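You operate a simulated robot arm through the tools that you are given. There is no shell and no other tool. Be economical: measure what you need, move in short steps, check, and stop when the job is done.

You run a simulated robot arm. Do the job below in one go: nothing can be reset, and whatever is moved stays where it is left.

TASK
Flush the teal injector: 3 sprays with the small red wheel closed.
Fine: then open the grey vent tap and open the wheel again. Leave ZERO and TEST alone. Where these are worked on the way, their far stop is far enough and under half their travel is too little: small red wheel.

It is judged by the outcome, as a careful person would: the job done as asked, and still so three seconds after it is handed in. It fails if anything else is knocked over, pushed out of place, dropped, spilled or broken.

THE ROBOT
A 7-joint arm with a two-finger gripper, fixed in place. Base frame: the origin is at the foot of the arm, x ahead of it, y to its left, z up; the work surface is at about z = 0. Readings come in mm, degrees, newtons and seconds.
With the tool pointing down near the work surface it reaches from about 160 to 380 mm from the base axis. Its first joint turns from -72.0 to 72.0 degrees. Payload 0.6 kg.
Tool frame: the origin (TCP) lies between the finger pads and is the grasp point; the fingertips stand 22 mm ahead of it; z points along the fingers, y is the line along which they close. The gripper opens to 92 mm. The gripper's body begins 65 mm behind the TCP.
Orientation is that of the tool frame in the base frame, as a unit quaternion [w, x, y, z]. With the fingers straight down and closing along the base's y, the tool's x points along the base's -x, its y along +y and its z along -z.

THE INTERFACE
- The arm moves only by the tool servo_tool. Its argument "moves" is a list of rows, each a list of 7 numbers: the shift along the tool's x, y, z in cm, then the turn, a rotation vector about the tool's x, y, z in degrees, then the opening in per cent of the stroke, from 0 (shut) to 100 (fully open). In form: [[x, y, z, ax, ay, az, claw], ...]. A call has 1 to 12 rows; each row is the pose to reach, as a shift and turn from the pose commanded when the call began, along the tool's axes at that moment. A row lasts 0.2 s, in which the tool goes at most 50 mm and 8.6 degrees; a call with a longer step from one row to the next is refused whole, and so is a gripper value outside its range. A pose out of reach is approached as far as the arm can. The call stops where the force on the tool passes 50 N (or 10 N more than at its start, if that is more) or the arm is blocked; 0.2 s more then pass. The fingers move at their own pace and stop on an object; they squeeze with about 26 N. The grip force told is the motor's: it shows also when the fingers shut on nothing. Time passes only in rows, and 0.2 s behind the last, so rows that repeat a pose let the fingers close. It gives the time, the measured TCP pose, the force on the tool (base axes), the opening and the grip force at its end, in the units of the frame above (readings bear some noise), with the torque about the TCP (base axes, N m) and any sound that the robot's microphone picked up.
- Cameras (640 x 400 px; columns grow to the right, rows downward): "scene" is fixed at [73.5, -290.3, 408.2]; the picture's right is [0.56, -0.83, 0.00], its down [-0.44, -0.30, -0.84] and it looks along [0.70, 0.48, -0.54] (base axes); focal length 214 px, centre (320, 200). "wrist" rides on the gripper at [71, 19, -102] in the tool frame; the picture's right is [-0.26, 0.97, 0.00], its down [-0.75, -0.20, -0.62] and it looks along [-0.60, -0.16, 0.78] (tool axes); focal length 280 px, centre (320, 200). There is no depth. A picture from a camera that has moved, and an enlarged one, comes with that camera's place and axes in the base frame and with its lens.
- camera(camera): a new picture of that camera. It takes no simulated time.
- enlarge(camera, box): a new picture of the part [left, top, right, bottom] of that camera's present view, enlarged. It takes no simulated time.
- sign_off(): hands the job in; it is judged then, once.

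Work in short steps. Places have to be worked out from the pictures, the camera data and where the tool is seen: move nearer, look again, correct. Check each grasp and each placing, and mend what went wrong. You have 120 turns and 68 pictures in all, those below and enlarged ones among them. Open the gripper and draw the arm clear of the work before you hand the job in, unless the task says otherwise; then end with one line.

The tools are called as name(argument=value, ...) on one line, values as JSON. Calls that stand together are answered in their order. servo_tool: Moves the arm, as the interface text tells. Its arguments: {"type":"object","properties":{"moves":{"type":"array","items":{"type":"array","items":{"type":"number"}}}},"required":["moves"]} The other tools are called the same way: camera (camera) takes a picture; enlarge (camera, box) takes an enlarged picture of a part of a camera's view; sign_off () hands the job in.

At the start:

```text
clock: 0.0
eef_pos: [125.6, -159.9, 335.9]
orientation: [0.001, 0.001, 1.0, 0.0]
ft_force: [0.0, 0.1, -0.6]
moment: [-0.02, -0.01, 0.01]
gripper_width: 91.9
grasp_force: 0.1
```

scene: 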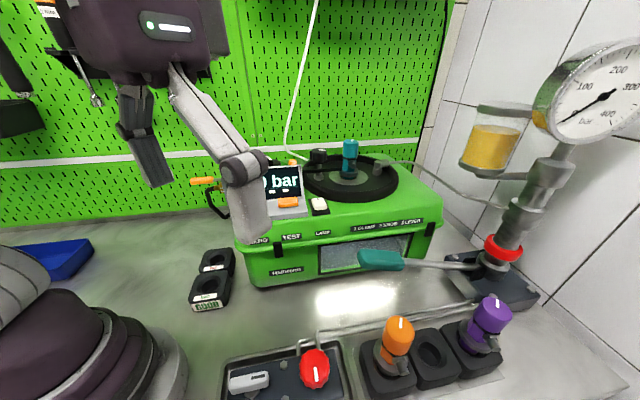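
wrist: 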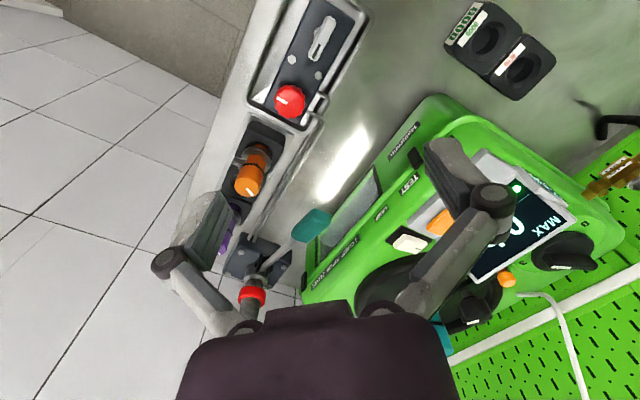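

I'll look closer at the fixtures first.

enlarge(camera="scene", box=[200, 280, 520, 400])

enlarge(camera="scene", box=[180, 120, 460, 295])

enlarge(camera="scene", box=[340, 30, 640, 310])

enlarge(camera="wrist", box=[150, 0, 450, 330])

```text
2.00 times, centred on (360, 340) of scene
camera zoom: at [73.5, -290.3, 408.2], right [0.56, -0.83, 0.0], down [-0.44, -0.3, -0.84], along [0.7, 0.48, -0.54], focal length 429 px, centre (240, -80)
```

zoom: 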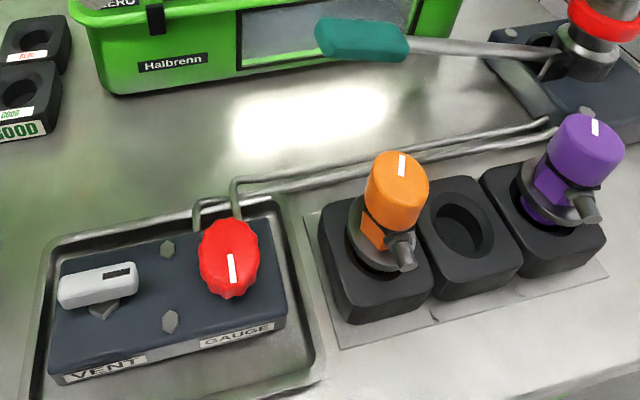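

```text
2.29 times, centred on (320, 208) of scene
camera zoom: at [73.5, -290.3, 408.2], right [0.56, -0.83, 0.0], down [-0.44, -0.3, -0.84], along [0.7, 0.48, -0.54], focal length 490 px, centre (320, 183)
```

zoom: 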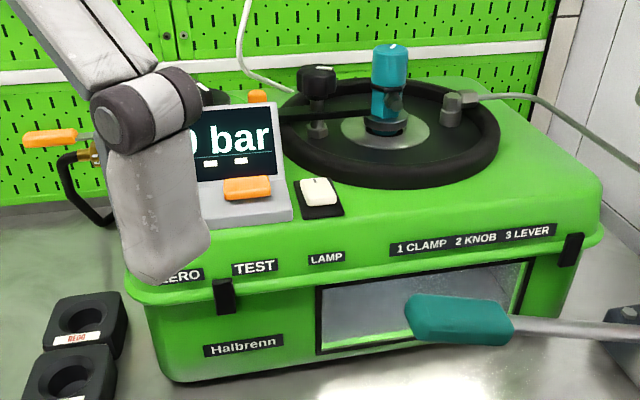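

```text
1.43 times, centred on (490, 170) of scene
camera zoom: at [73.5, -290.3, 408.2], right [0.56, -0.83, 0.0], down [-0.44, -0.3, -0.84], along [0.7, 0.48, -0.54], focal length 306 px, centre (77, 243)
```

zoom: 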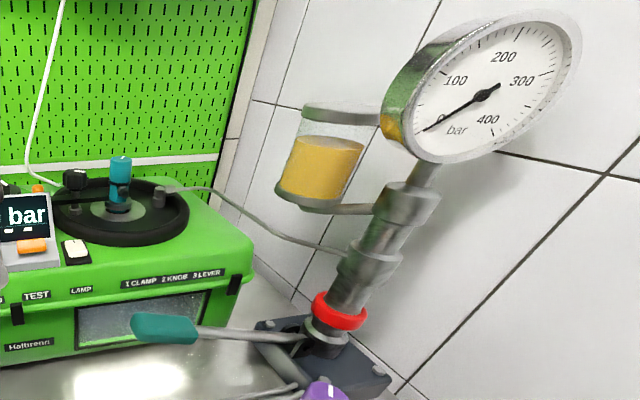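

```text
1.21 times, centred on (300, 165) of wrist
camera zoom: at [54.2, -140.9, 437.4], right [0.26, 0.97, 0.0], down [0.75, -0.2, 0.62], along [0.6, -0.16, -0.78], focal length 340 px, centre (344, 242)
```

zoom: 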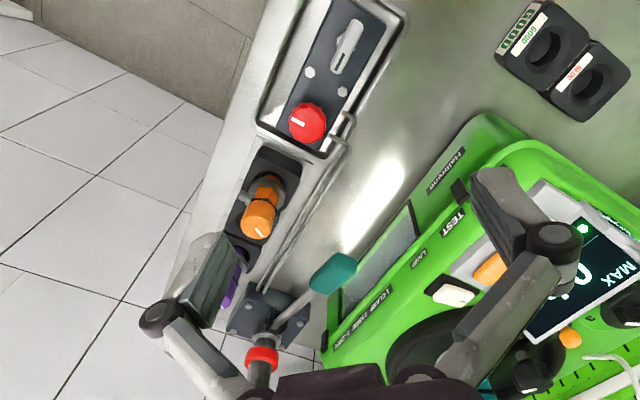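

The red GAUGE wheel is near (175,-213,50), the vent tap near (116,-146,40), and the teal lever handle near (342,-232,124). I move a little up and forward to get a better view of the tester and lever.

servo_tool(moves=[[-2, 3, 0, 0, 0, 0, 50], [-4, 6, 0, 0, 0, 0, 20], [-6, 9, 0, 0, 0, 0, 0], [-8, 12, 0, 0, 0, 0, 0], [-8, 12, 0, 0, 0, 0, 0]])

camera(camera="wrist")

camera(camera="scene")

```text
clock: 1.2
eef_pos: [206.6, -37.9, 335.3]
orientation: [0.0, 0.0, 1.0, 0.0]
ft_force: [3.0, -0.6, -6.8]
moment: [-0.04, -0.08, 0.01]
gripper_width: 0.0
grasp_force: 25.3
```

```text
61 pictures are left
camera wrist: at [135.1, -19.9, 438.1], right [0.26, 0.96, 0.0], down [0.75, -0.2, 0.63], along [0.6, -0.16, -0.78], focal length 280 px, centre (320, 200)
```

wrist: 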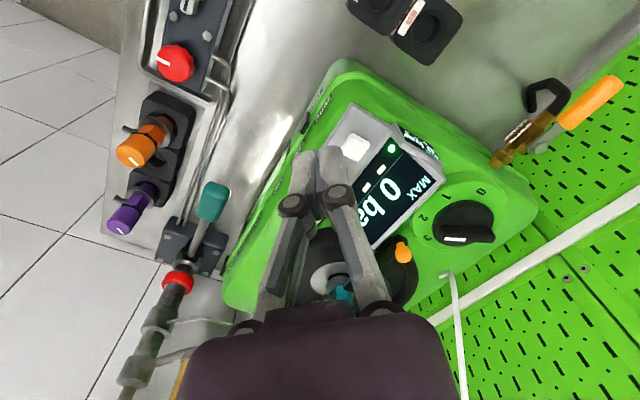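

```text
60 pictures are left
```

scene: 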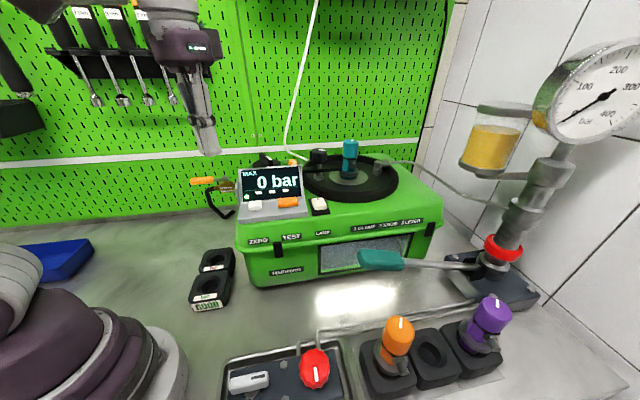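

A rotary knob (0/1/2), an orange-handled fitting and a clamp near the injector are visible; I enlarge them.

enlarge(camera="scene", box=[180, 130, 420, 280])

enlarge(camera="wrist", box=[340, 70, 640, 300])

enlarge(camera="scene", box=[270, 130, 400, 211])

```text
2.67 times, centred on (300, 205) of scene
camera zoom: at [73.5, -290.3, 408.2], right [0.56, -0.83, 0.0], down [-0.44, -0.3, -0.84], along [0.7, 0.48, -0.54], focal length 572 px, centre (373, 187)
```

zoom: 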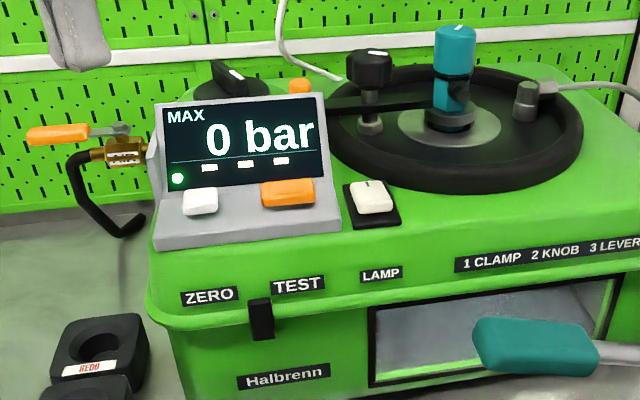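

```text
1.74 times, centred on (490, 185) of wrist
camera zoom: at [135.1, -19.9, 438.1], right [0.26, 0.96, 0.0], down [0.75, -0.2, 0.63], along [0.6, -0.16, -0.78], focal length 488 px, centre (24, 226)
```

zoom: 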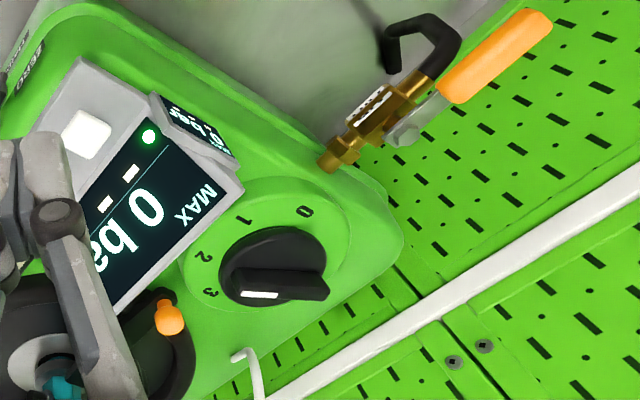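

```text
4.92 times, centred on (335, 170) of scene
camera zoom: at [73.5, -290.3, 408.2], right [0.56, -0.83, 0.0], down [-0.44, -0.3, -0.84], along [0.7, 0.48, -0.54], focal length 1056 px, centre (246, 345)
```

zoom: 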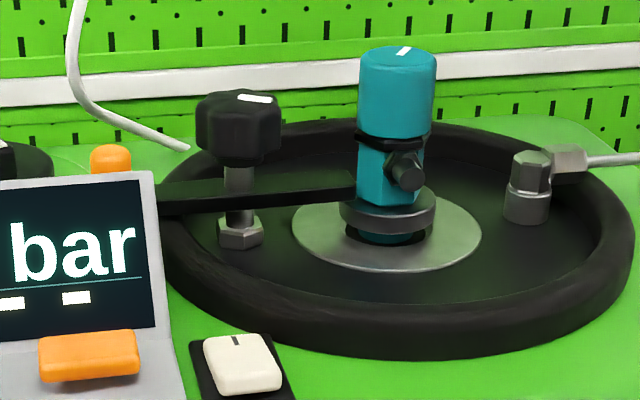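

The clamp arm appears to be already over the injector; I want to verify that before pumping, so I move the wrist camera to look at it from the left.

servo_tool(moves=[[-2, 4, -1, 0, 0, 0, 0], [-5, 8, -1.5, 0, 0, 0, 0], [-8, 12, -2, 0, 0, 0, 0], [-10.5, 16, -2, 0, 0, 0, 0], [-10.5, 16, -2, 0, 0, 0, 0]])

camera(camera="wrist")

```text
refused: row 2 steps farther than a row can; nothing moved
```

```text
56 pictures are left
camera wrist: at [135.1, -19.9, 438.1], right [0.26, 0.96, 0.0], down [0.75, -0.2, 0.63], along [0.6, -0.16, -0.78], focal length 280 px, centre (320, 200)
```

wrist: 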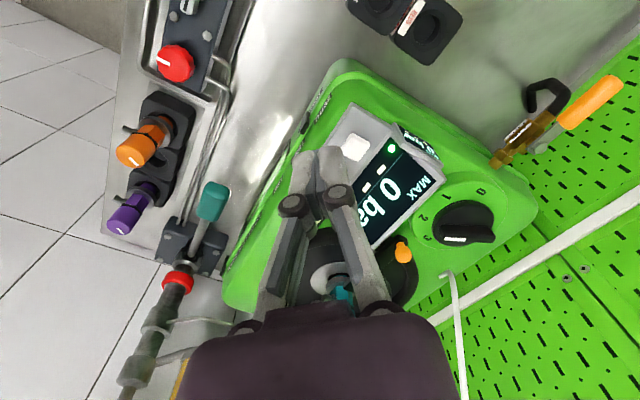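

The step was too long; I repeat with shorter rows.

servo_tool(moves=[[-2, 3.2, 0, 0, 0, 0, 0], [-4, 6.4, 0, 0, 0, 0, 0], [-6, 9.6, 0, 0, 0, 0, 0], [-8, 12.8, 0, 0, 0, 0, 0], [-10, 16, 0, 0, 0, 0, 0], [-10, 16, 0, 0, 0, 0, 0]])

camera(camera="wrist")

```text
clock: 1.5
eef_pos: [215.7, -28.7, 335.4]
orientation: [0.005, -0.004, 1.0, -0.001]
ft_force: [1.0, -0.9, -1.8]
moment: [0.14, -0.02, 0.07]
gripper_width: 0.1
grasp_force: 26.6
stopped in row 1: the force on the tool passed its limit at 71 N (the readings are from after the stop); the commanded pose is now the measured one
```

```text
55 pictures are left
camera wrist: at [142.7, -9.4, 437.3], right [0.25, 0.97, 0.0], down [0.75, -0.2, 0.63], along [0.61, -0.16, -0.78], focal length 280 px, centre (320, 200)
```

wrist: 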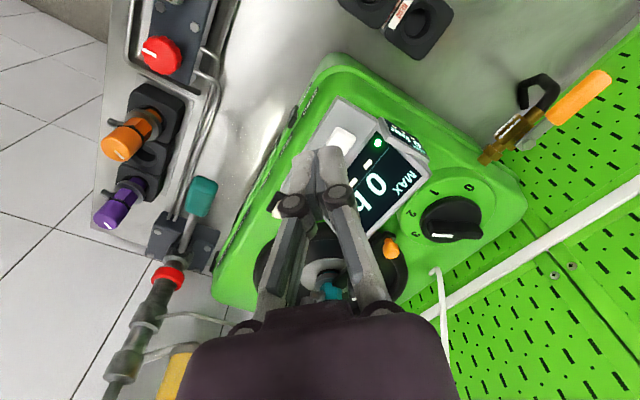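

The force limit tripped unexpectedly; I check the scene for contact.

camera(camera="scene")

```text
54 pictures are left
```

scene: 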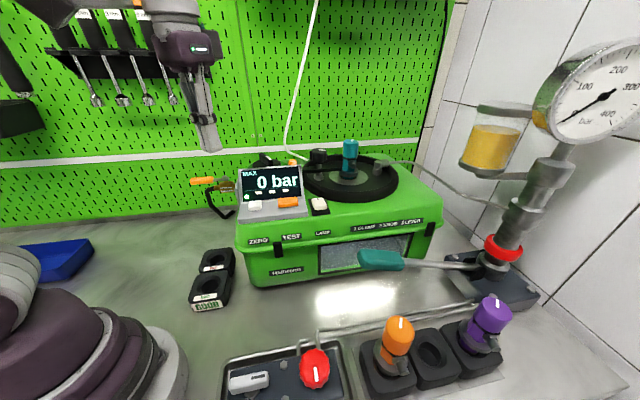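

No contact visible; I back off to the open area more gently and view the clamp from the right side.

servo_tool(moves=[[0, -2, 0, 0, 0, 0, 0], [0, -4, 0, 0, 0, 0, 0], [0, -6, 0, 0, 0, 0, 0], [0, -8, 0, 0, 0, 0, 0], [0, -10, 0, 0, 0, 0, 0], [-1, -12, 0, 0, 0, 0, 0], [-2, -14, 0, 0, 0, 0, 0], [-3, -16, 0, 0, 0, 0, 0], [-3, -16, 0, 0, 0, 0, 0]])

camera(camera="wrist")

```text
clock: 2.1
eef_pos: [216.5, -57.6, 337.3]
orientation: [0.007, -0.001, 1.0, -0.001]
ft_force: [4.8, -5.9, -10.9]
moment: [0.4, -0.15, 0.24]
gripper_width: 0.1
grasp_force: 26.1
stopped in row 2: the force on the tool passed its limit at 60 N (the readings are from after the stop); the commanded pose is now the measured one
```

```text
53 pictures are left
camera wrist: at [143.2, -40.0, 436.7], right [0.26, 0.97, 0.0], down [0.74, -0.2, 0.64], along [0.62, -0.16, -0.77], focal length 280 px, centre (320, 200)
```

wrist: 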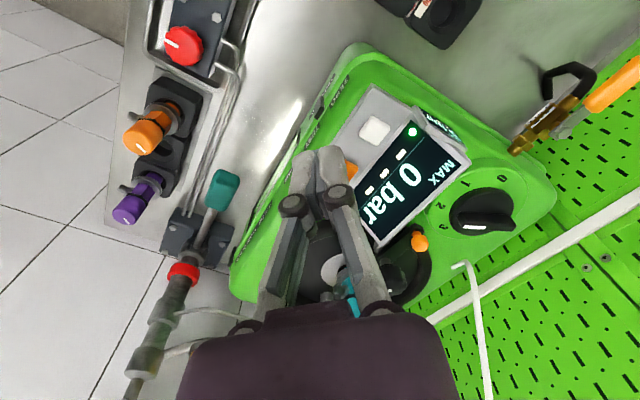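

Another stop in free air, maybe an arm-configuration matter at this height. I let it settle and read the force.

servo_tool(moves=[[0, 0, 0, 0, 0, 0, 0], [0, 0, 0, 0, 0, 0, 0]])

servo_tool(moves=[[0, -1, 0, 0, 0, 0, 0], [0, -2, 0, 0, 0, 0, 0], [0, -3, 0, 0, 0, 0, 0]])

```text
clock: 2.7
eef_pos: [216.5, -58.3, 335.1]
orientation: [0.007, -0.001, 1.0, -0.001]
ft_force: [8.4, -0.7, -14.8]
moment: [-0.18, -0.1, -0.04]
gripper_width: 0.0
grasp_force: 26.1
```

```text
clock: 3.1
eef_pos: [216.5, -67.0, 335.7]
orientation: [0.011, 0.001, 1.0, -0.002]
ft_force: [6.3, -6.3, -15.9]
moment: [0.45, -0.24, 0.32]
gripper_width: 0.2
grasp_force: 25.4
stopped in row 2: the force on the tool passed its limit at 62 N (the readings are from after the stop); the commanded pose is now the measured one
```

A steady -15 N with none at the start: likely the gripper pressing on the arm's own link at this height. I move down and slightly back to relieve it.

servo_tool(moves=[[0.5, 0, 0.7, 0, 0, 0, 0], [1, 0, 1.4, 0, 0, 0, 0], [1.5, 0, 2, 0, 0, 0, 0], [1.5, 0, 2, 0, 0, 0, 0]])

camera(camera="scene")

```text
clock: 4.1
eef_pos: [203.4, -67.9, 315.7]
orientation: [0.009, 0.002, 1.0, -0.001]
ft_force: [-0.9, -0.5, -0.3]
moment: [0.04, 0.03, 0.01]
gripper_width: 0.1
grasp_force: 26.1
```

```text
52 pictures are left
```

scene: 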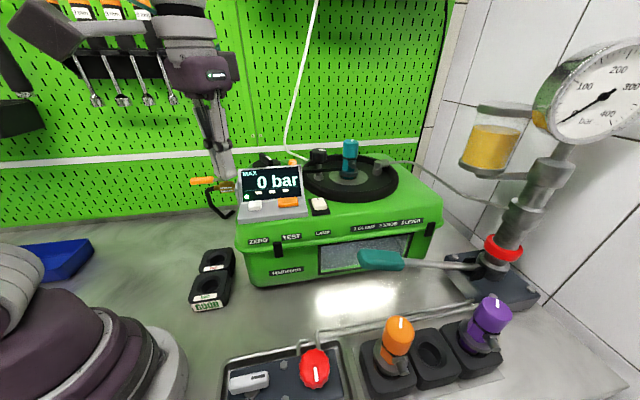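

Force is gone; I'll keep lower. Now I go toward the right side for a view of the clamp and lever.

servo_tool(moves=[[0, -2.5, 0.5, 0, 0, 0, 0], [0, -5, 1, 0, 0, 0, 0], [0, -7.5, 1, 0, 0, 0, 0], [0, -10, 1, 0, 0, 0, 0], [0, -12.5, 1, 0, 0, 0, 0], [0, -12.5, 1, 0, 0, 0, 0]])

camera(camera="wrist")

```text
clock: 5.5
eef_pos: [200.4, -194.0, 305.5]
orientation: [0.01, 0.003, 1.0, 0.0]
ft_force: [-0.5, -0.5, -0.4]
moment: [-0.01, -0.01, 0.0]
gripper_width: 0.2
grasp_force: 26.1
```

```text
51 pictures are left
camera wrist: at [128.1, -173.7, 406.8], right [0.27, 0.96, 0.0], down [0.74, -0.21, 0.64], along [0.62, -0.17, -0.77], focal length 280 px, centre (320, 200)
```

wrist: 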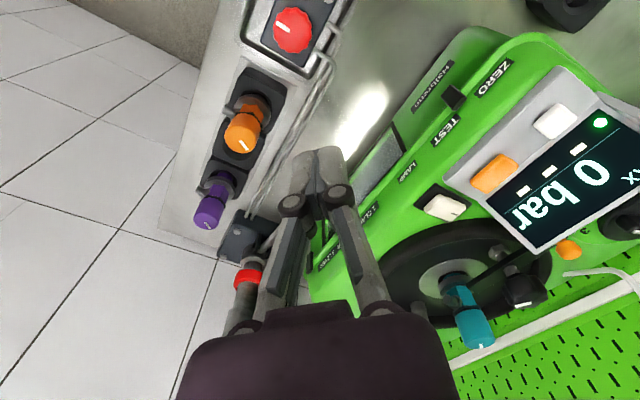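

enlarge(camera="wrist", box=[380, 200, 620, 350])

```text
2.67 times, centred on (500, 275) of wrist
camera zoom: at [128.1, -173.7, 406.8], right [0.27, 0.96, 0.0], down [0.74, -0.21, 0.64], along [0.62, -0.17, -0.77], focal length 748 px, centre (-160, 0)
```

zoom: 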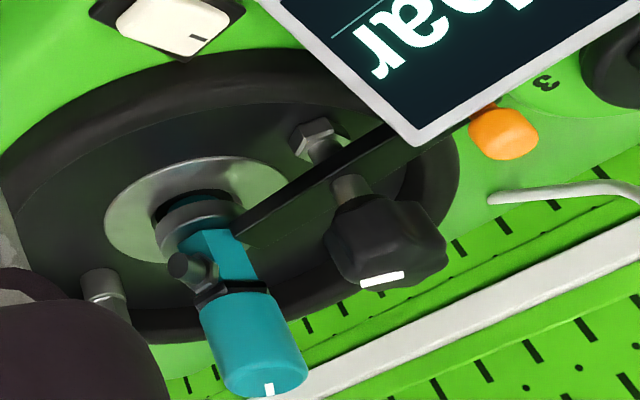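

The clamp arm is engaged on the injector (and it's beyond reach at ~(505,-83)). The wheel top is at about (173,-214,57); I open the gripper and come above it.

servo_tool(moves=[[0.7, -0.5, 3, 0, 0, 0, 30], [1.4, -1, 6, 0, 0, 0, 50], [2, -1.5, 9, 0, 0, 0, 70], [2.7, -2, 12, 0, 0, 0, 80], [2.7, -2, 15, 0, 0, 0, 80], [2.7, -2, 16, 0, 0, 0, 80], [2.7, -2, 16, 0, 0, 0, 80]])

camera(camera="wrist")

camera(camera="scene")

```text
clock: 7.1
eef_pos: [177.3, -214.3, 145.3]
orientation: [0.01, 0.002, 1.0, -0.001]
ft_force: [0.2, -0.7, 0.9]
moment: [0.01, 0.0, -0.01]
gripper_width: 73.4
grasp_force: 0.0
```

```text
49 pictures are left
camera wrist: at [104.0, -193.7, 245.8], right [0.27, 0.96, 0.0], down [0.74, -0.21, 0.64], along [0.62, -0.17, -0.77], focal length 280 px, centre (320, 200)
```

wrist: 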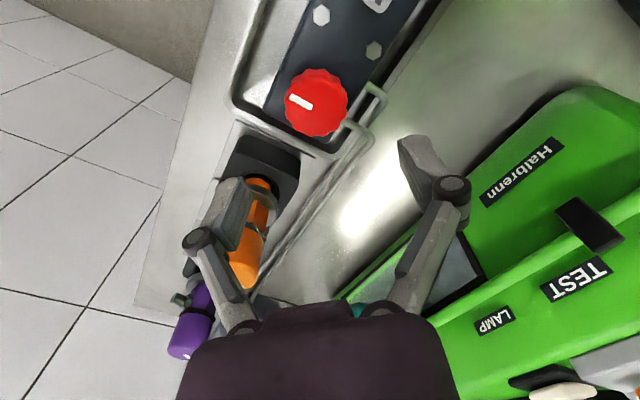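

```text
48 pictures are left
```

scene: 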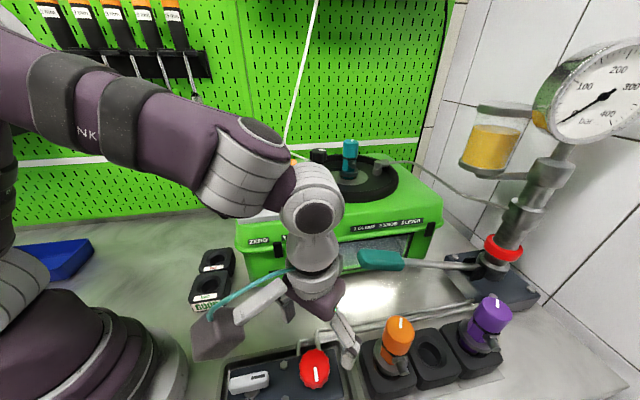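

Wheel centre refined to (173,-214.5), ~42 mm wide, with pipes close on its far side. I yaw -40° so the fingers close along the block's long axis, then look before descending.

servo_tool(moves=[[0.4, 0, 1, 0, 0, -8, 65], [0.4, 0, 2, 0, 0, -16, 65], [0.4, 0, 3, 0, 0, -24, 65], [0.4, 0, 4, 0, 0, -32, 65], [0.4, 0, 4.5, 0, 0, -40, 65], [0.4, 0, 4.5, 0, 0, -40, 65]])

camera(camera="wrist")

enlarge(camera="scene", box=[200, 260, 440, 400])

```text
clock: 8.5
eef_pos: [174.8, -213.6, 99.9]
orientation: [0.009, -0.341, 0.94, -0.005]
ft_force: [0.8, 0.0, -0.3]
moment: [-0.04, -0.03, -0.01]
gripper_width: 59.5
grasp_force: 0.1
```

```text
47 pictures are left
camera wrist: at [105.1, -243.7, 200.8], right [-0.42, 0.91, -0.01], down [0.7, 0.33, 0.64], along [0.58, 0.26, -0.77], focal length 280 px, centre (320, 200)
```

wrist: 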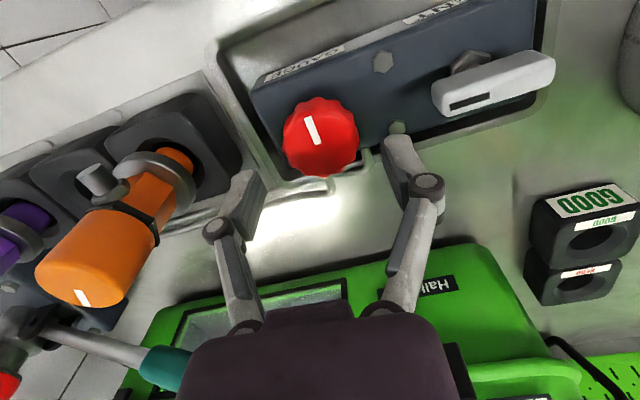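

```text
2.67 times, centred on (320, 330) of scene
camera zoom: at [73.5, -290.3, 408.2], right [0.56, -0.83, 0.0], down [-0.44, -0.3, -0.84], along [0.7, 0.48, -0.54], focal length 572 px, centre (320, -147)
```

zoom: 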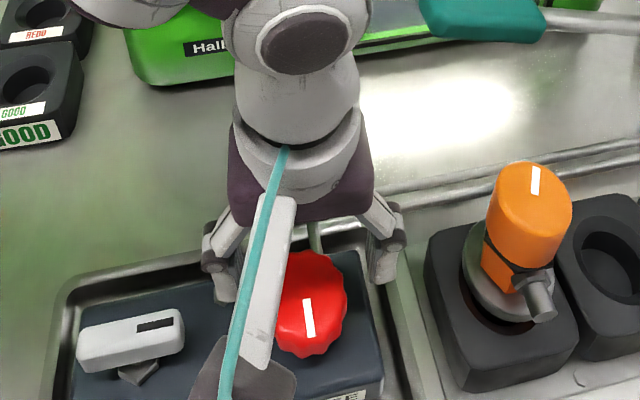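

TCP is centred over the wheel within ~2 mm. I descend so the tips reach about z=40, then close.

servo_tool(moves=[[0, 0, 1.3, 0, 0, 0, 65], [0, 0, 2.6, 0, 0, 0, 65], [0, 0, 3.8, 0, 0, 0, 65], [0, 0, 3.8, 0, 0, 0, 50], [0, 0, 3.8, 0, 0, 0, 35], [0, 0, 3.8, 0, 0, 0, 35]])

camera(camera="wrist")

```text
clock: 9.9
eef_pos: [173.9, -211.2, 61.4]
orientation: [0.008, -0.339, 0.941, -0.004]
ft_force: [-2.8, 4.9, 0.5]
moment: [0.01, 0.11, -0.03]
gripper_width: 39.8
grasp_force: 28.3
```

```text
45 pictures are left
camera wrist: at [105.5, -242.2, 163.6], right [-0.41, 0.91, -0.01], down [0.7, 0.32, 0.64], along [0.58, 0.26, -0.77], focal length 280 px, centre (320, 200)
```

wrist: 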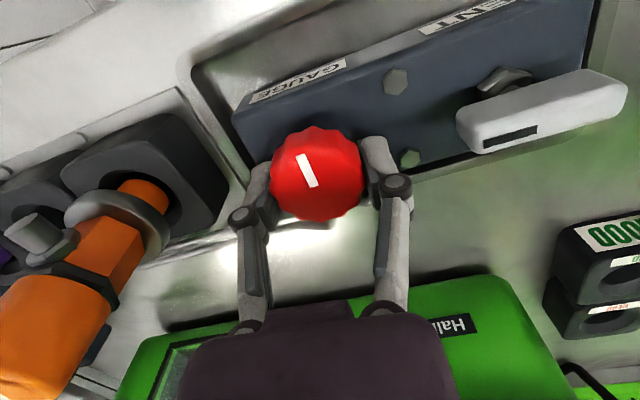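

Gripped at 39.8 mm. I turn clockwise (tool +z) 40° and watch the torque.

servo_tool(moves=[[0, 0, 0, 0, 0, 7, 35], [0, 0, 0, 0, 0, 14, 35], [0, 0, 0, 0, 0, 21, 35], [0, 0, 0, 0, 0, 28, 35], [0, 0, 0, 0, 0, 35, 35], [0, 0, 0, 0, 0, 40, 35]])

camera(camera="wrist")

```text
clock: 11.3
eef_pos: [176.2, -215.1, 62.7]
orientation: [0.011, 0.004, 1.0, -0.003]
ft_force: [22.2, -19.0, -5.0]
moment: [-0.07, -0.34, 0.07]
gripper_width: 40.1
grasp_force: 27.6
```

```text
44 pictures are left
camera wrist: at [101.9, -193.9, 163.2], right [0.27, 0.96, 0.0], down [0.74, -0.21, 0.64], along [0.62, -0.17, -0.77], focal length 280 px, centre (320, 200)
```

wrist: 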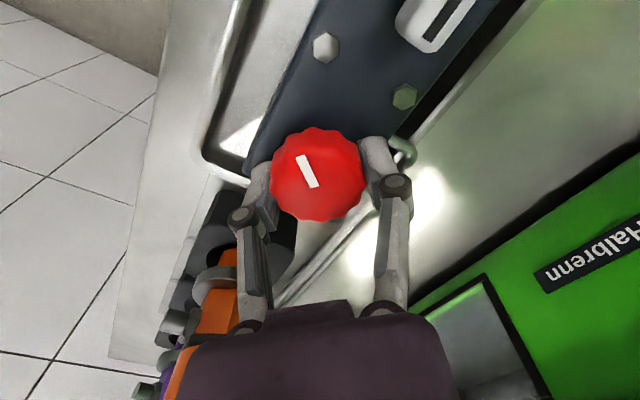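

The wheel follows. Lateral forces say the axis is slightly toward +x/-y; I shift for that and continue another 40°.

servo_tool(moves=[[-0.25, -0.25, 0, 0, 0, 7, 35], [-0.25, -0.25, 0, 0, 0, 14, 35], [-0.25, -0.25, 0, 0, 0, 21, 35], [-0.25, -0.25, 0, 0, 0, 28, 35], [-0.25, -0.25, 0, 0, 0, 35, 35], [-0.25, -0.25, 0, 0, 0, 40, 35]])

camera(camera="wrist")

```text
clock: 12.7
eef_pos: [177.6, -216.4, 63.2]
orientation: [0.008, 0.346, 0.938, 0.001]
ft_force: [-9.4, -16.8, -4.9]
moment: [-0.23, -0.11, 0.11]
gripper_width: 44.5
grasp_force: 9.4
```

```text
43 pictures are left
camera wrist: at [133.5, -155.1, 163.4], right [0.83, 0.56, 0.01], down [0.43, -0.64, 0.64], along [0.37, -0.52, -0.77], focal length 280 px, centre (320, 200)
```

wrist: 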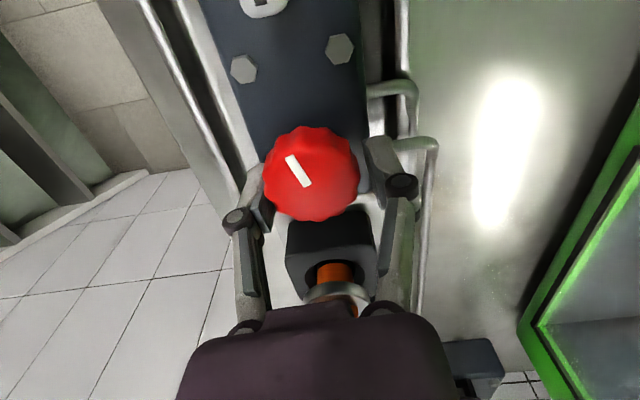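

The wheel has turned ~75° with slight slip at the end. I try 16° more to feel for a stop.

servo_tool(moves=[[0, 0, 0, 0, 0, 4, 35], [0, 0, 0, 0, 0, 8, 35], [0, 0, 0, 0, 0, 12, 35], [0, 0, 0, 0, 0, 16, 35], [0, 0, 0, 0, 0, 16, 35]])

camera(camera="wrist")

```text
clock: 13.9
eef_pos: [176.3, -215.4, 62.8]
orientation: [0.009, 0.472, 0.882, 0.002]
ft_force: [-13.3, -20.1, -0.1]
moment: [-0.27, 0.11, 0.24]
gripper_width: 47.0
grasp_force: 10.9
```

```text
42 pictures are left
camera wrist: at [151.2, -146.0, 164.2], right [0.95, 0.32, 0.02], down [0.23, -0.74, 0.63], along [0.21, -0.6, -0.77], focal length 280 px, centre (320, 200)
```

wrist: 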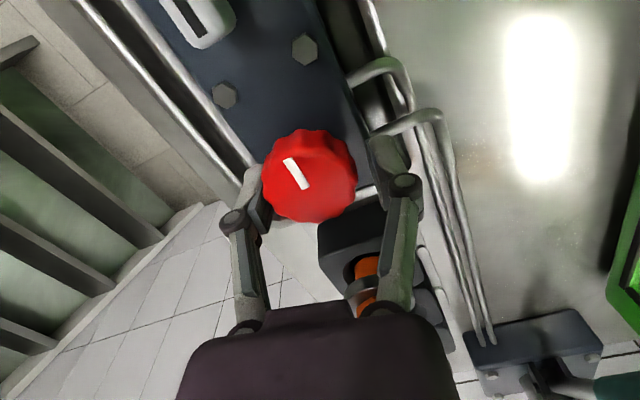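

The right finger is getting near the pipe loop and being pushed apart. I back off a few degrees, open slightly and lift to regrasp.

servo_tool(moves=[[0, 0, 0, 0, 0, 0, 52], [0, 0, 0, 0, 0, 0, 57], [0, 0, -1, 0, 0, 0, 57], [0, 0, -2.5, 0, 0, 0, 60], [0, 0, -4.5, 0, 0, 0, 60], [0, 0, -4.5, 0, 0, 0, 60]])

camera(camera="wrist")

```text
clock: 15.3
eef_pos: [177.6, -216.2, 107.1]
orientation: [0.008, 0.471, 0.882, 0.003]
ft_force: [-0.3, -0.2, 0.1]
moment: [-0.02, -0.01, 0.03]
gripper_width: 55.2
grasp_force: 0.0
```

```text
41 pictures are left
camera wrist: at [151.5, -146.5, 208.8], right [0.95, 0.32, 0.02], down [0.24, -0.74, 0.63], along [0.21, -0.59, -0.78], focal length 280 px, centre (320, 200)
```

wrist: 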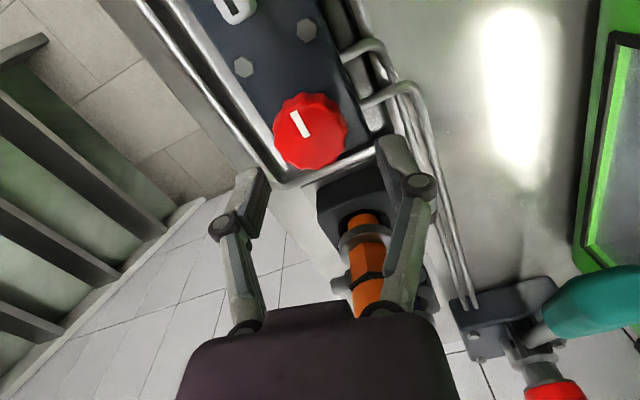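

The mark has moved ~92° clockwise and no clear stop was felt. I rotate the tool back to yaw -40° for a second bite.

servo_tool(moves=[[0, 0, 0, 0, 0, -8, 65], [0, 0, 0, 0, 0, -16, 65], [0, 0, 0, 0, 0, -24, 65], [0, 0, 0, 0, 0, -32, 65], [0, 0, 0, 0, 0, -40, 65], [0, 0, 0, 0, 0, -48, 65], [0, 0, 0, 0, 0, -56, 65], [0, 0, 0, 0, 0, -64, 65], [0, 0, 0, 0, 0, -72, 65], [0, 0, 0, 0, 0, -80, 65], [0, 0, 0, 0, 0, -88, 65], [0, 0, 0, 0, 0, -96, 65]])

camera(camera="wrist")

```text
clock: 17.9
eef_pos: [176.2, -214.9, 107.7]
orientation: [0.008, -0.34, 0.94, -0.004]
ft_force: [0.1, 0.3, -0.5]
moment: [-0.03, -0.01, -0.01]
gripper_width: 59.8
grasp_force: 0.2
```

```text
40 pictures are left
camera wrist: at [107.5, -245.8, 208.4], right [-0.42, 0.91, -0.01], down [0.7, 0.33, 0.64], along [0.58, 0.26, -0.77], focal length 280 px, centre (320, 200)
```

wrist: 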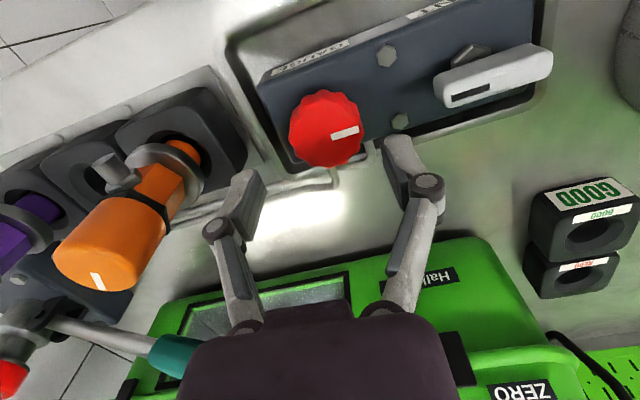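

Mark now points along the block. I descend again, grip, and turn 45° more, watching torque.

servo_tool(moves=[[0, 0, 1.5, 0, 0, 0, 65], [0, 0, 3, 0, 0, 0, 65], [0, 0, 4.5, 0, 0, 0, 65], [0, 0, 4.5, 0, 0, 0, 50], [0, 0, 4.5, 0, 0, 0, 35], [0, 0, 4.5, 0, 0, 0, 35], [0, 0, 4.5, 0, 0, 5, 35], [0, 0, 4.5, 0, 0, 10, 35], [0, 0, 4.5, 0, 0, 15, 35], [0, 0, 4.5, 0, 0, 20, 35]])

camera(camera="wrist")

```text
clock: 20.1
eef_pos: [178.1, -215.8, 63.0]
orientation: [0.009, -0.17, 0.985, -0.002]
ft_force: [-15.0, 16.3, -1.5]
moment: [0.17, 0.12, 0.09]
gripper_width: 45.8
grasp_force: 10.5
```

```text
39 pictures are left
camera wrist: at [102.5, -221.1, 163.5], right [-0.08, 1.0, 0.0], down [0.77, 0.06, 0.64], along [0.64, 0.05, -0.77], focal length 280 px, centre (320, 200)
```

wrist: 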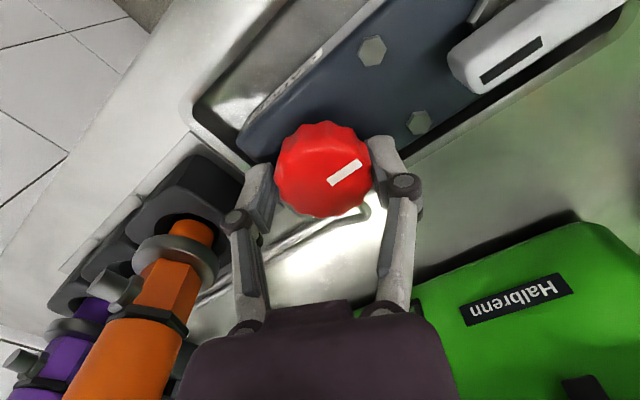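

The mark moved only ~7° for 20° of tool turn—slipping on a stop perhaps. I turn 20° more to confirm.

servo_tool(moves=[[0, 0, 0, 0, 0, 5, 35], [0, 0, 0, 0, 0, 10, 35], [0, 0, 0, 0, 0, 15, 35], [0, 0, 0, 0, 0, 20, 35], [0, 0, 0, 0, 0, 20, 35]])

camera(camera="wrist")

```text
clock: 21.3
eef_pos: [177.7, -215.8, 61.6]
orientation: [0.01, 0.003, 1.0, -0.001]
ft_force: [-2.0, 13.8, 4.2]
moment: [0.23, 0.02, -0.05]
gripper_width: 42.8
grasp_force: 8.0
```

```text
38 pictures are left
camera wrist: at [105.4, -196.1, 163.0], right [0.27, 0.96, 0.0], down [0.74, -0.21, 0.64], along [0.62, -0.17, -0.77], focal length 280 px, centre (320, 200)
```

wrist: 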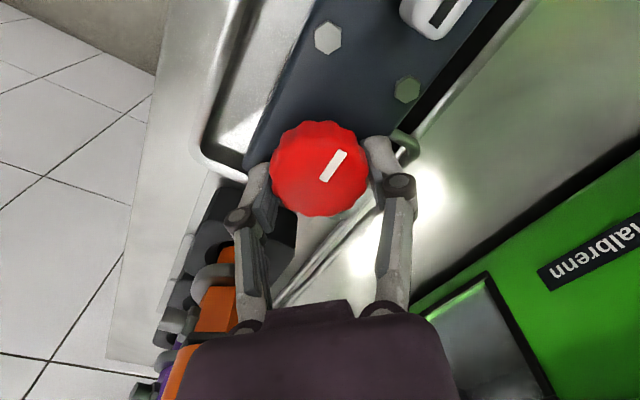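

The mark stayed at ~121° while the tool turned: the wheel is at its far (clockwise) stop after ~120°. I release, lift, and look at the lever.

servo_tool(moves=[[0, 0, 0, 0, 0, 0, 55], [0, 0, 0, 0, 0, 0, 60], [0, 0, -2, 0, 0, 0, 60], [0, 0, -5, 0, 0, 0, 40], [0, 0, -9, 0, 0, 0, 20], [0, 0, -13, 0, 0, 0, 0], [0, 0, -15, 0, 0, 0, 0], [0, 0, -15, 0, 0, 0, 0]])

camera(camera="wrist")

camera(camera="scene")

```text
clock: 23.1
eef_pos: [174.8, -214.6, 213.5]
orientation: [0.01, 0.003, 1.0, -0.002]
ft_force: [-0.7, 0.0, 0.1]
moment: [0.0, 0.0, 0.0]
gripper_width: 0.0
grasp_force: 26.4
```

```text
37 pictures are left
camera wrist: at [101.0, -194.5, 313.6], right [0.27, 0.96, 0.0], down [0.74, -0.21, 0.64], along [0.62, -0.17, -0.77], focal length 280 px, centre (320, 200)
```

wrist: 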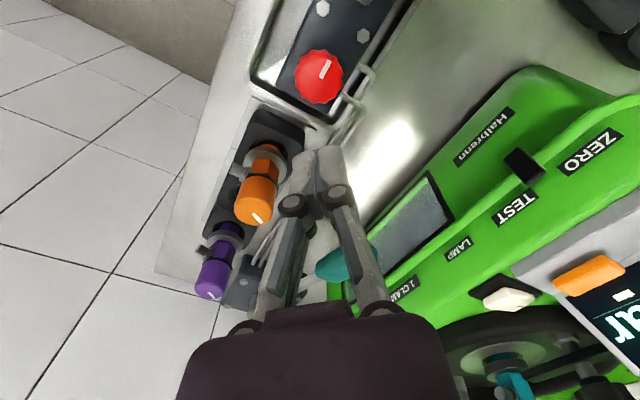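

```text
36 pictures are left
```

scene: 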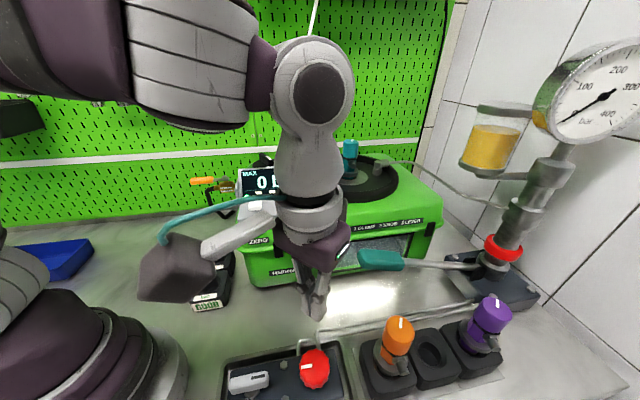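

Lever: handle centre ≈(338,-233,125), tip ≈(318,-213,132), pivot ≈(490,-386,60). I move above the tip, yaw +45° so the fingers straddle the handle, and look.

servo_tool(moves=[[-2.4, 0, 0, 0, 0, 7.5, 20], [-4.8, 0, 0, 0, 0, 15, 40], [-7.2, 0, 0, 0, 0, 22.5, 60], [-9.6, 0, 0, 0, 0, 30, 65], [-12, 0, 0, 0, 0, 37.5, 65], [-14, 0, 0, 0, 0, 45, 65], [-14, 0, 0, 0, 0, 45, 65]])

camera(camera="wrist")

camera(camera="scene")

```text
clock: 24.7
eef_pos: [298.9, -201.8, 206.0]
orientation: [0.009, 0.386, 0.923, 0.004]
ft_force: [0.1, 0.5, 0.3]
moment: [-0.02, 0.0, 0.0]
gripper_width: 59.8
grasp_force: 0.1
out of reach, approached as far as the arm can: row 5, 6, 7
```

```text
35 pictures are left
camera wrist: at [259.6, -138.4, 306.8], right [0.87, 0.49, 0.01], down [0.37, -0.68, 0.63], along [0.32, -0.55, -0.77], focal length 280 px, centre (320, 200)
```

wrist: 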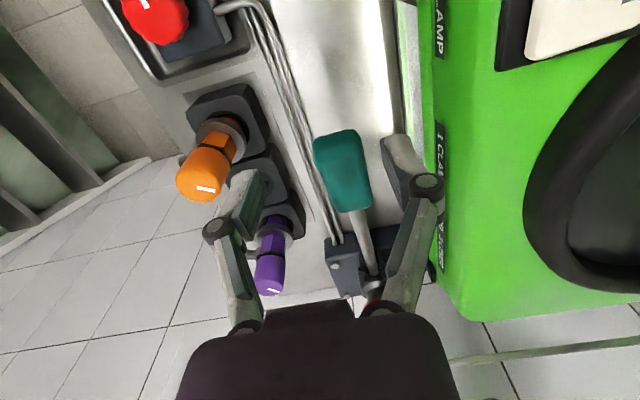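

```text
34 pictures are left
```

scene: 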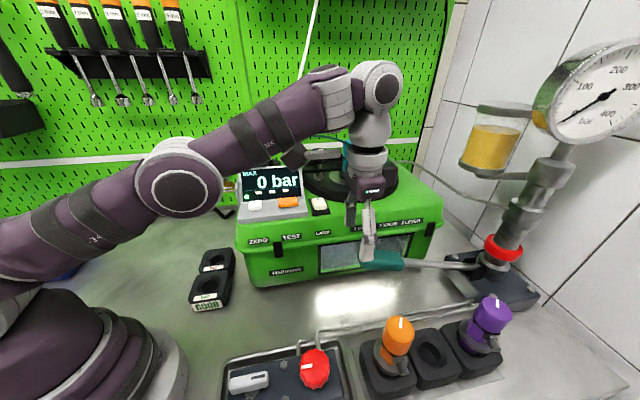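

Vertical reach ends at ~361 mm radius here, so I tilt the tool outward (about tool y) to reach further. First tilt in place and read the pose.

servo_tool(moves=[[0, 0, 0, 0, -8, 0, 65], [0, 0, 0, 0, -16, 0, 65], [0, 0, 0, 0, -25, 0, 65], [0, 0, 0, 0, -25, 0, 65]])

```text
refused: row 3 steps farther than a row can; nothing moved
```

Row 3's turn was 9°, over the limit; I use smaller steps.

servo_tool(moves=[[0, 0, 0, 0, -8, 0, 65], [0, 0, 0, 0, -16, 0, 65], [0, 0, 0, 0, -24, 0, 65], [0, 0, 0, 0, -24, 0, 65]])

```text
clock: 25.7
eef_pos: [298.1, -204.2, 207.1]
orientation: [0.201, 0.377, 0.9, -0.079]
ft_force: [0.2, -0.8, 0.0]
moment: [-0.01, -0.02, 0.01]
gripper_width: 59.9
grasp_force: 0.1
```

Tilted fine and pose reads well. I move to just above the handle tip, about (322,-218,172).

servo_tool(moves=[[-0.3, 0.2, 1.4, 0, 0, 0, 65], [-0.6, 0.5, 2.8, 0, 0, 0, 65], [-0.96, 0.72, 4.2, 0, 0, 0, 65], [-0.96, 0.72, 4.2, 0, 0, 0, 65]])

camera(camera="wrist")

enlarge(camera="scene", box=[280, 170, 520, 320])

```text
clock: 26.7
eef_pos: [321.8, -217.0, 171.3]
orientation: [0.201, 0.378, 0.9, -0.078]
ft_force: [0.3, -0.1, 0.0]
moment: [0.02, 0.0, 0.0]
gripper_width: 59.7
grasp_force: 0.0
```

```text
33 pictures are left
camera wrist: at [258.8, -128.4, 235.8], right [0.85, 0.51, 0.12], down [0.14, -0.45, 0.88], along [0.5, -0.73, -0.46], focal length 280 px, centre (320, 200)
```

wrist: 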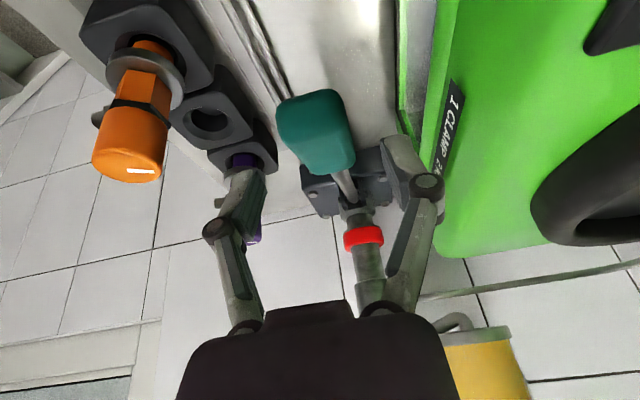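

```text
2.67 times, centred on (400, 245) of scene
camera zoom: at [73.5, -290.3, 408.2], right [0.56, -0.83, 0.0], down [-0.44, -0.3, -0.84], along [0.7, 0.48, -0.54], focal length 572 px, centre (107, 80)
```

zoom: 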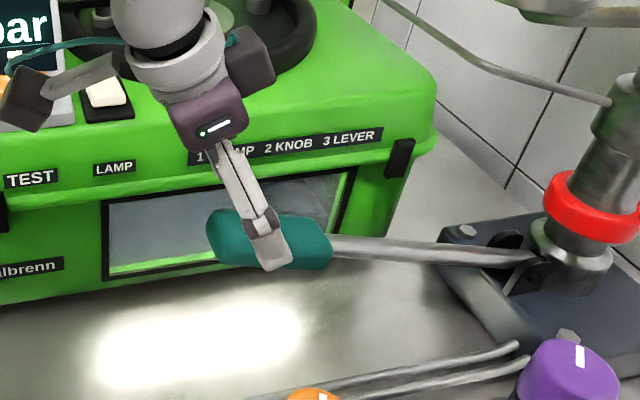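

The fingers straddle the handle's line exactly. I descend 40 mm and close on it.

servo_tool(moves=[[0.5, 0, 1.2, 0, 0, 0, 65], [1.1, 0, 2.4, 0, 0, 0, 65], [1.63, 0, 3.66, 0, 0, 0, 65], [1.63, 0, 3.66, 0, 0, 0, 45], [1.63, 0, 3.66, 0, 0, 0, 25], [1.63, 0, 3.66, 0, 0, 0, 20], [1.63, 0, 3.66, 0, 0, 0, 20]])

enlarge(camera="scene", box=[280, 170, 520, 320])

```text
clock: 28.3
eef_pos: [322.6, -218.3, 133.2]
orientation: [0.202, 0.375, 0.902, -0.076]
ft_force: [15.1, 11.7, -0.5]
moment: [0.26, -0.12, 0.26]
gripper_width: 33.4
grasp_force: 27.8
```

```text
2.67 times, centred on (400, 245) of scene
camera zoom: at [73.5, -290.3, 408.2], right [0.56, -0.83, 0.0], down [-0.44, -0.3, -0.84], along [0.7, 0.48, -0.54], focal length 572 px, centre (107, 80)
```

zoom: 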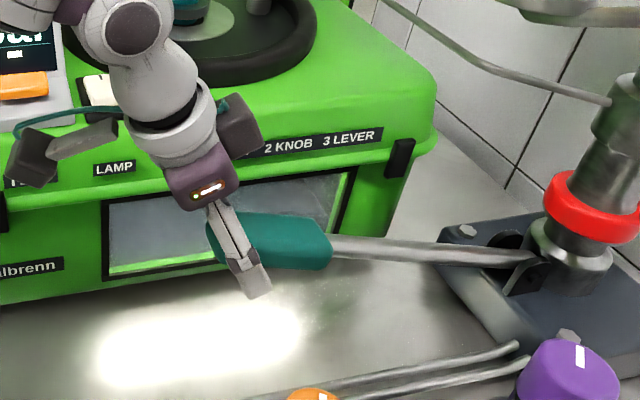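

Handle gripped (33.4 mm). I push it down 30 mm along its arc, gently, to learn the stroke.

servo_tool(moves=[[0.6, 0.15, 0.8, 0, 0, 0, 20], [1.2, 0.15, 1.6, 0, 0, 0, 20], [1.78, 0.15, 2.49, 0, 0, 0, 20], [1.78, 0.15, 2.49, 0, 0, 0, 20]])

camera(camera="scene")

```text
clock: 29.3
eef_pos: [319.5, -212.5, 103.7]
orientation: [0.203, 0.379, 0.899, -0.079]
ft_force: [15.9, -14.0, -0.8]
moment: [-0.26, -0.32, -0.08]
gripper_width: 33.5
grasp_force: 28.1
```

```text
30 pictures are left
```

scene: 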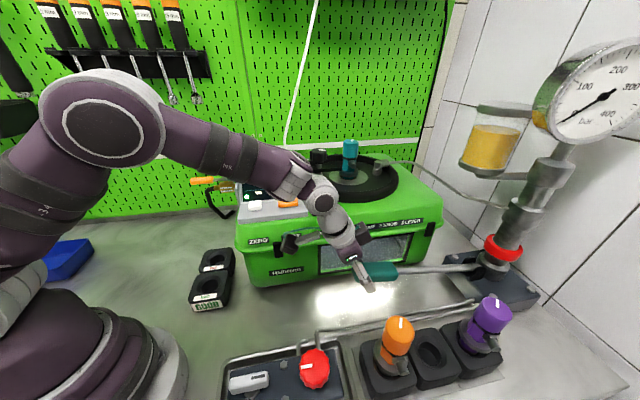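

The lever followed down with hardly any vertical load; slight excess pull along it. I continue straight down 35 mm.

servo_tool(moves=[[0.3, 0, 1.1, 0, 0, 0, 20], [0.7, 0, 2.2, 0, 0, 0, 20], [1.16, 0, 3.3, 0, 0, 0, 20], [1.16, 0, 3.3, 0, 0, 0, 20]])

enlarge(camera="scene", box=[280, 120, 600, 320])

```text
clock: 30.3
eef_pos: [319.3, -212.2, 67.6]
orientation: [0.198, 0.377, 0.901, -0.077]
ft_force: [-26.1, 5.3, 0.4]
moment: [0.18, 0.46, -0.2]
gripper_width: 33.3
grasp_force: 28.2
```

```text
2.00 times, centred on (440, 220) of scene
camera zoom: at [73.5, -290.3, 408.2], right [0.56, -0.83, 0.0], down [-0.44, -0.3, -0.84], along [0.7, 0.48, -0.54], focal length 429 px, centre (80, 160)
```

zoom: 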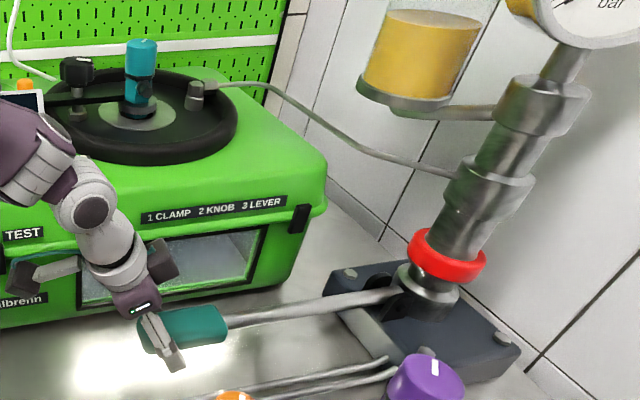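

Lever is about level at z=67; still no stop. I continue down 20 mm with a slight inward correction.

servo_tool(moves=[[0.4, -0.1, 0.5, 0, 0, 0, 20], [0.8, -0.1, 1.1, 0, 0, 0, 20], [1.1, -0.1, 1.7, 0, 0, 0, 20], [1.1, -0.1, 1.7, 0, 0, 0, 20]])

camera(camera="scene")

```text
clock: 31.3
eef_pos: [320.3, -213.0, 47.8]
orientation: [0.203, 0.378, 0.9, -0.08]
ft_force: [-10.4, -17.5, 13.6]
moment: [-0.12, 0.07, -0.04]
gripper_width: 33.4
grasp_force: 11.4
```

```text
28 pictures are left
```

scene: 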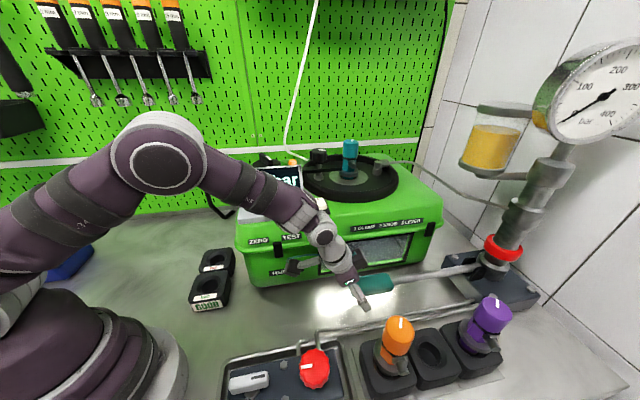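

The lever seems to have bottomed at z≈65 (handle didn't move further). I check the chamber window, display and gauge.

enlarge(camera="scene", box=[240, 130, 480, 290])

enlarge(camera="scene", box=[520, 30, 640, 150])

```text
2.50 times, centred on (360, 210) of scene
camera zoom: at [73.5, -290.3, 408.3], right [0.56, -0.83, 0.0], down [-0.44, -0.3, -0.84], along [0.7, 0.48, -0.54], focal length 536 px, centre (220, 175)
```

zoom: 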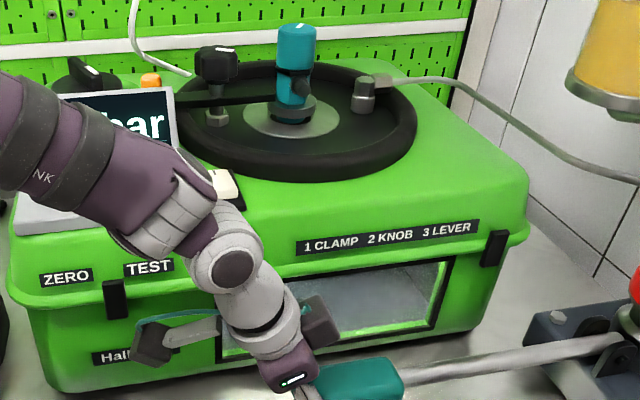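

```text
3.33 times, centred on (580, 90) of scene
camera zoom: at [73.5, -290.3, 408.3], right [0.56, -0.83, 0.0], down [-0.44, -0.3, -0.84], along [0.7, 0.48, -0.54], focal length 715 px, centre (-547, 567)
```

zoom: 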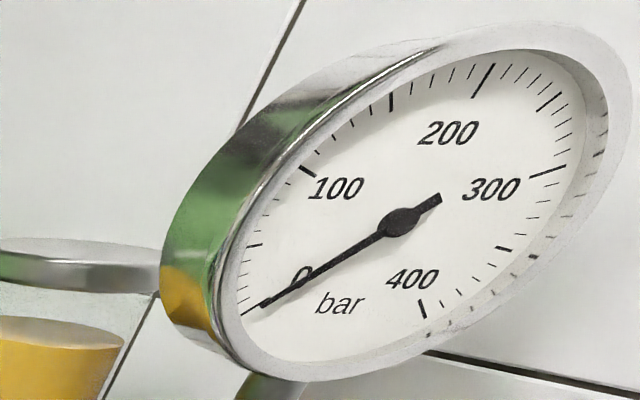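

Gauge reads 0, no sound. Fingers slid ~20 mm past the bottomed handle; I open, rise 20 mm, and see whether the lever springs up.

servo_tool(moves=[[0, 0, 0, 0, 0, 0, 40], [0, 0, 0, 0, 0, 0, 60], [0, 0, 0, 0, 0, 0, 60], [0.4, 0, 0.9, 0, 0, 0, 60]])

enlarge(camera="scene", box=[280, 120, 600, 320])

```text
clock: 32.3
eef_pos: [320.9, -211.5, 37.2]
orientation: [0.201, 0.377, 0.901, -0.076]
ft_force: [-9.2, 11.2, 2.6]
moment: [-0.66, -0.49, -0.17]
gripper_width: 55.2
grasp_force: 0.0
```

```text
2.00 times, centred on (440, 220) of scene
camera zoom: at [73.5, -290.3, 408.3], right [0.56, -0.83, 0.0], down [-0.44, -0.3, -0.84], along [0.7, 0.48, -0.54], focal length 429 px, centre (80, 160)
```

zoom: 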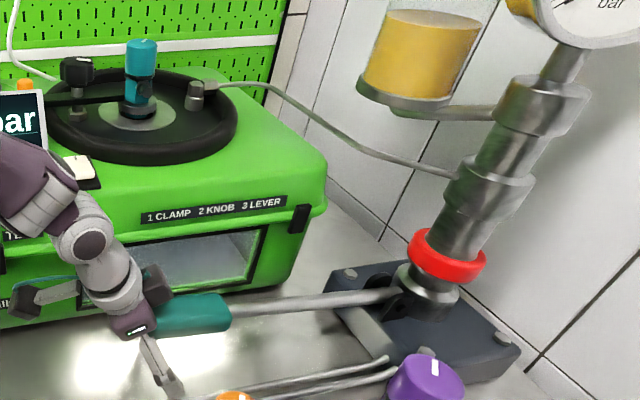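

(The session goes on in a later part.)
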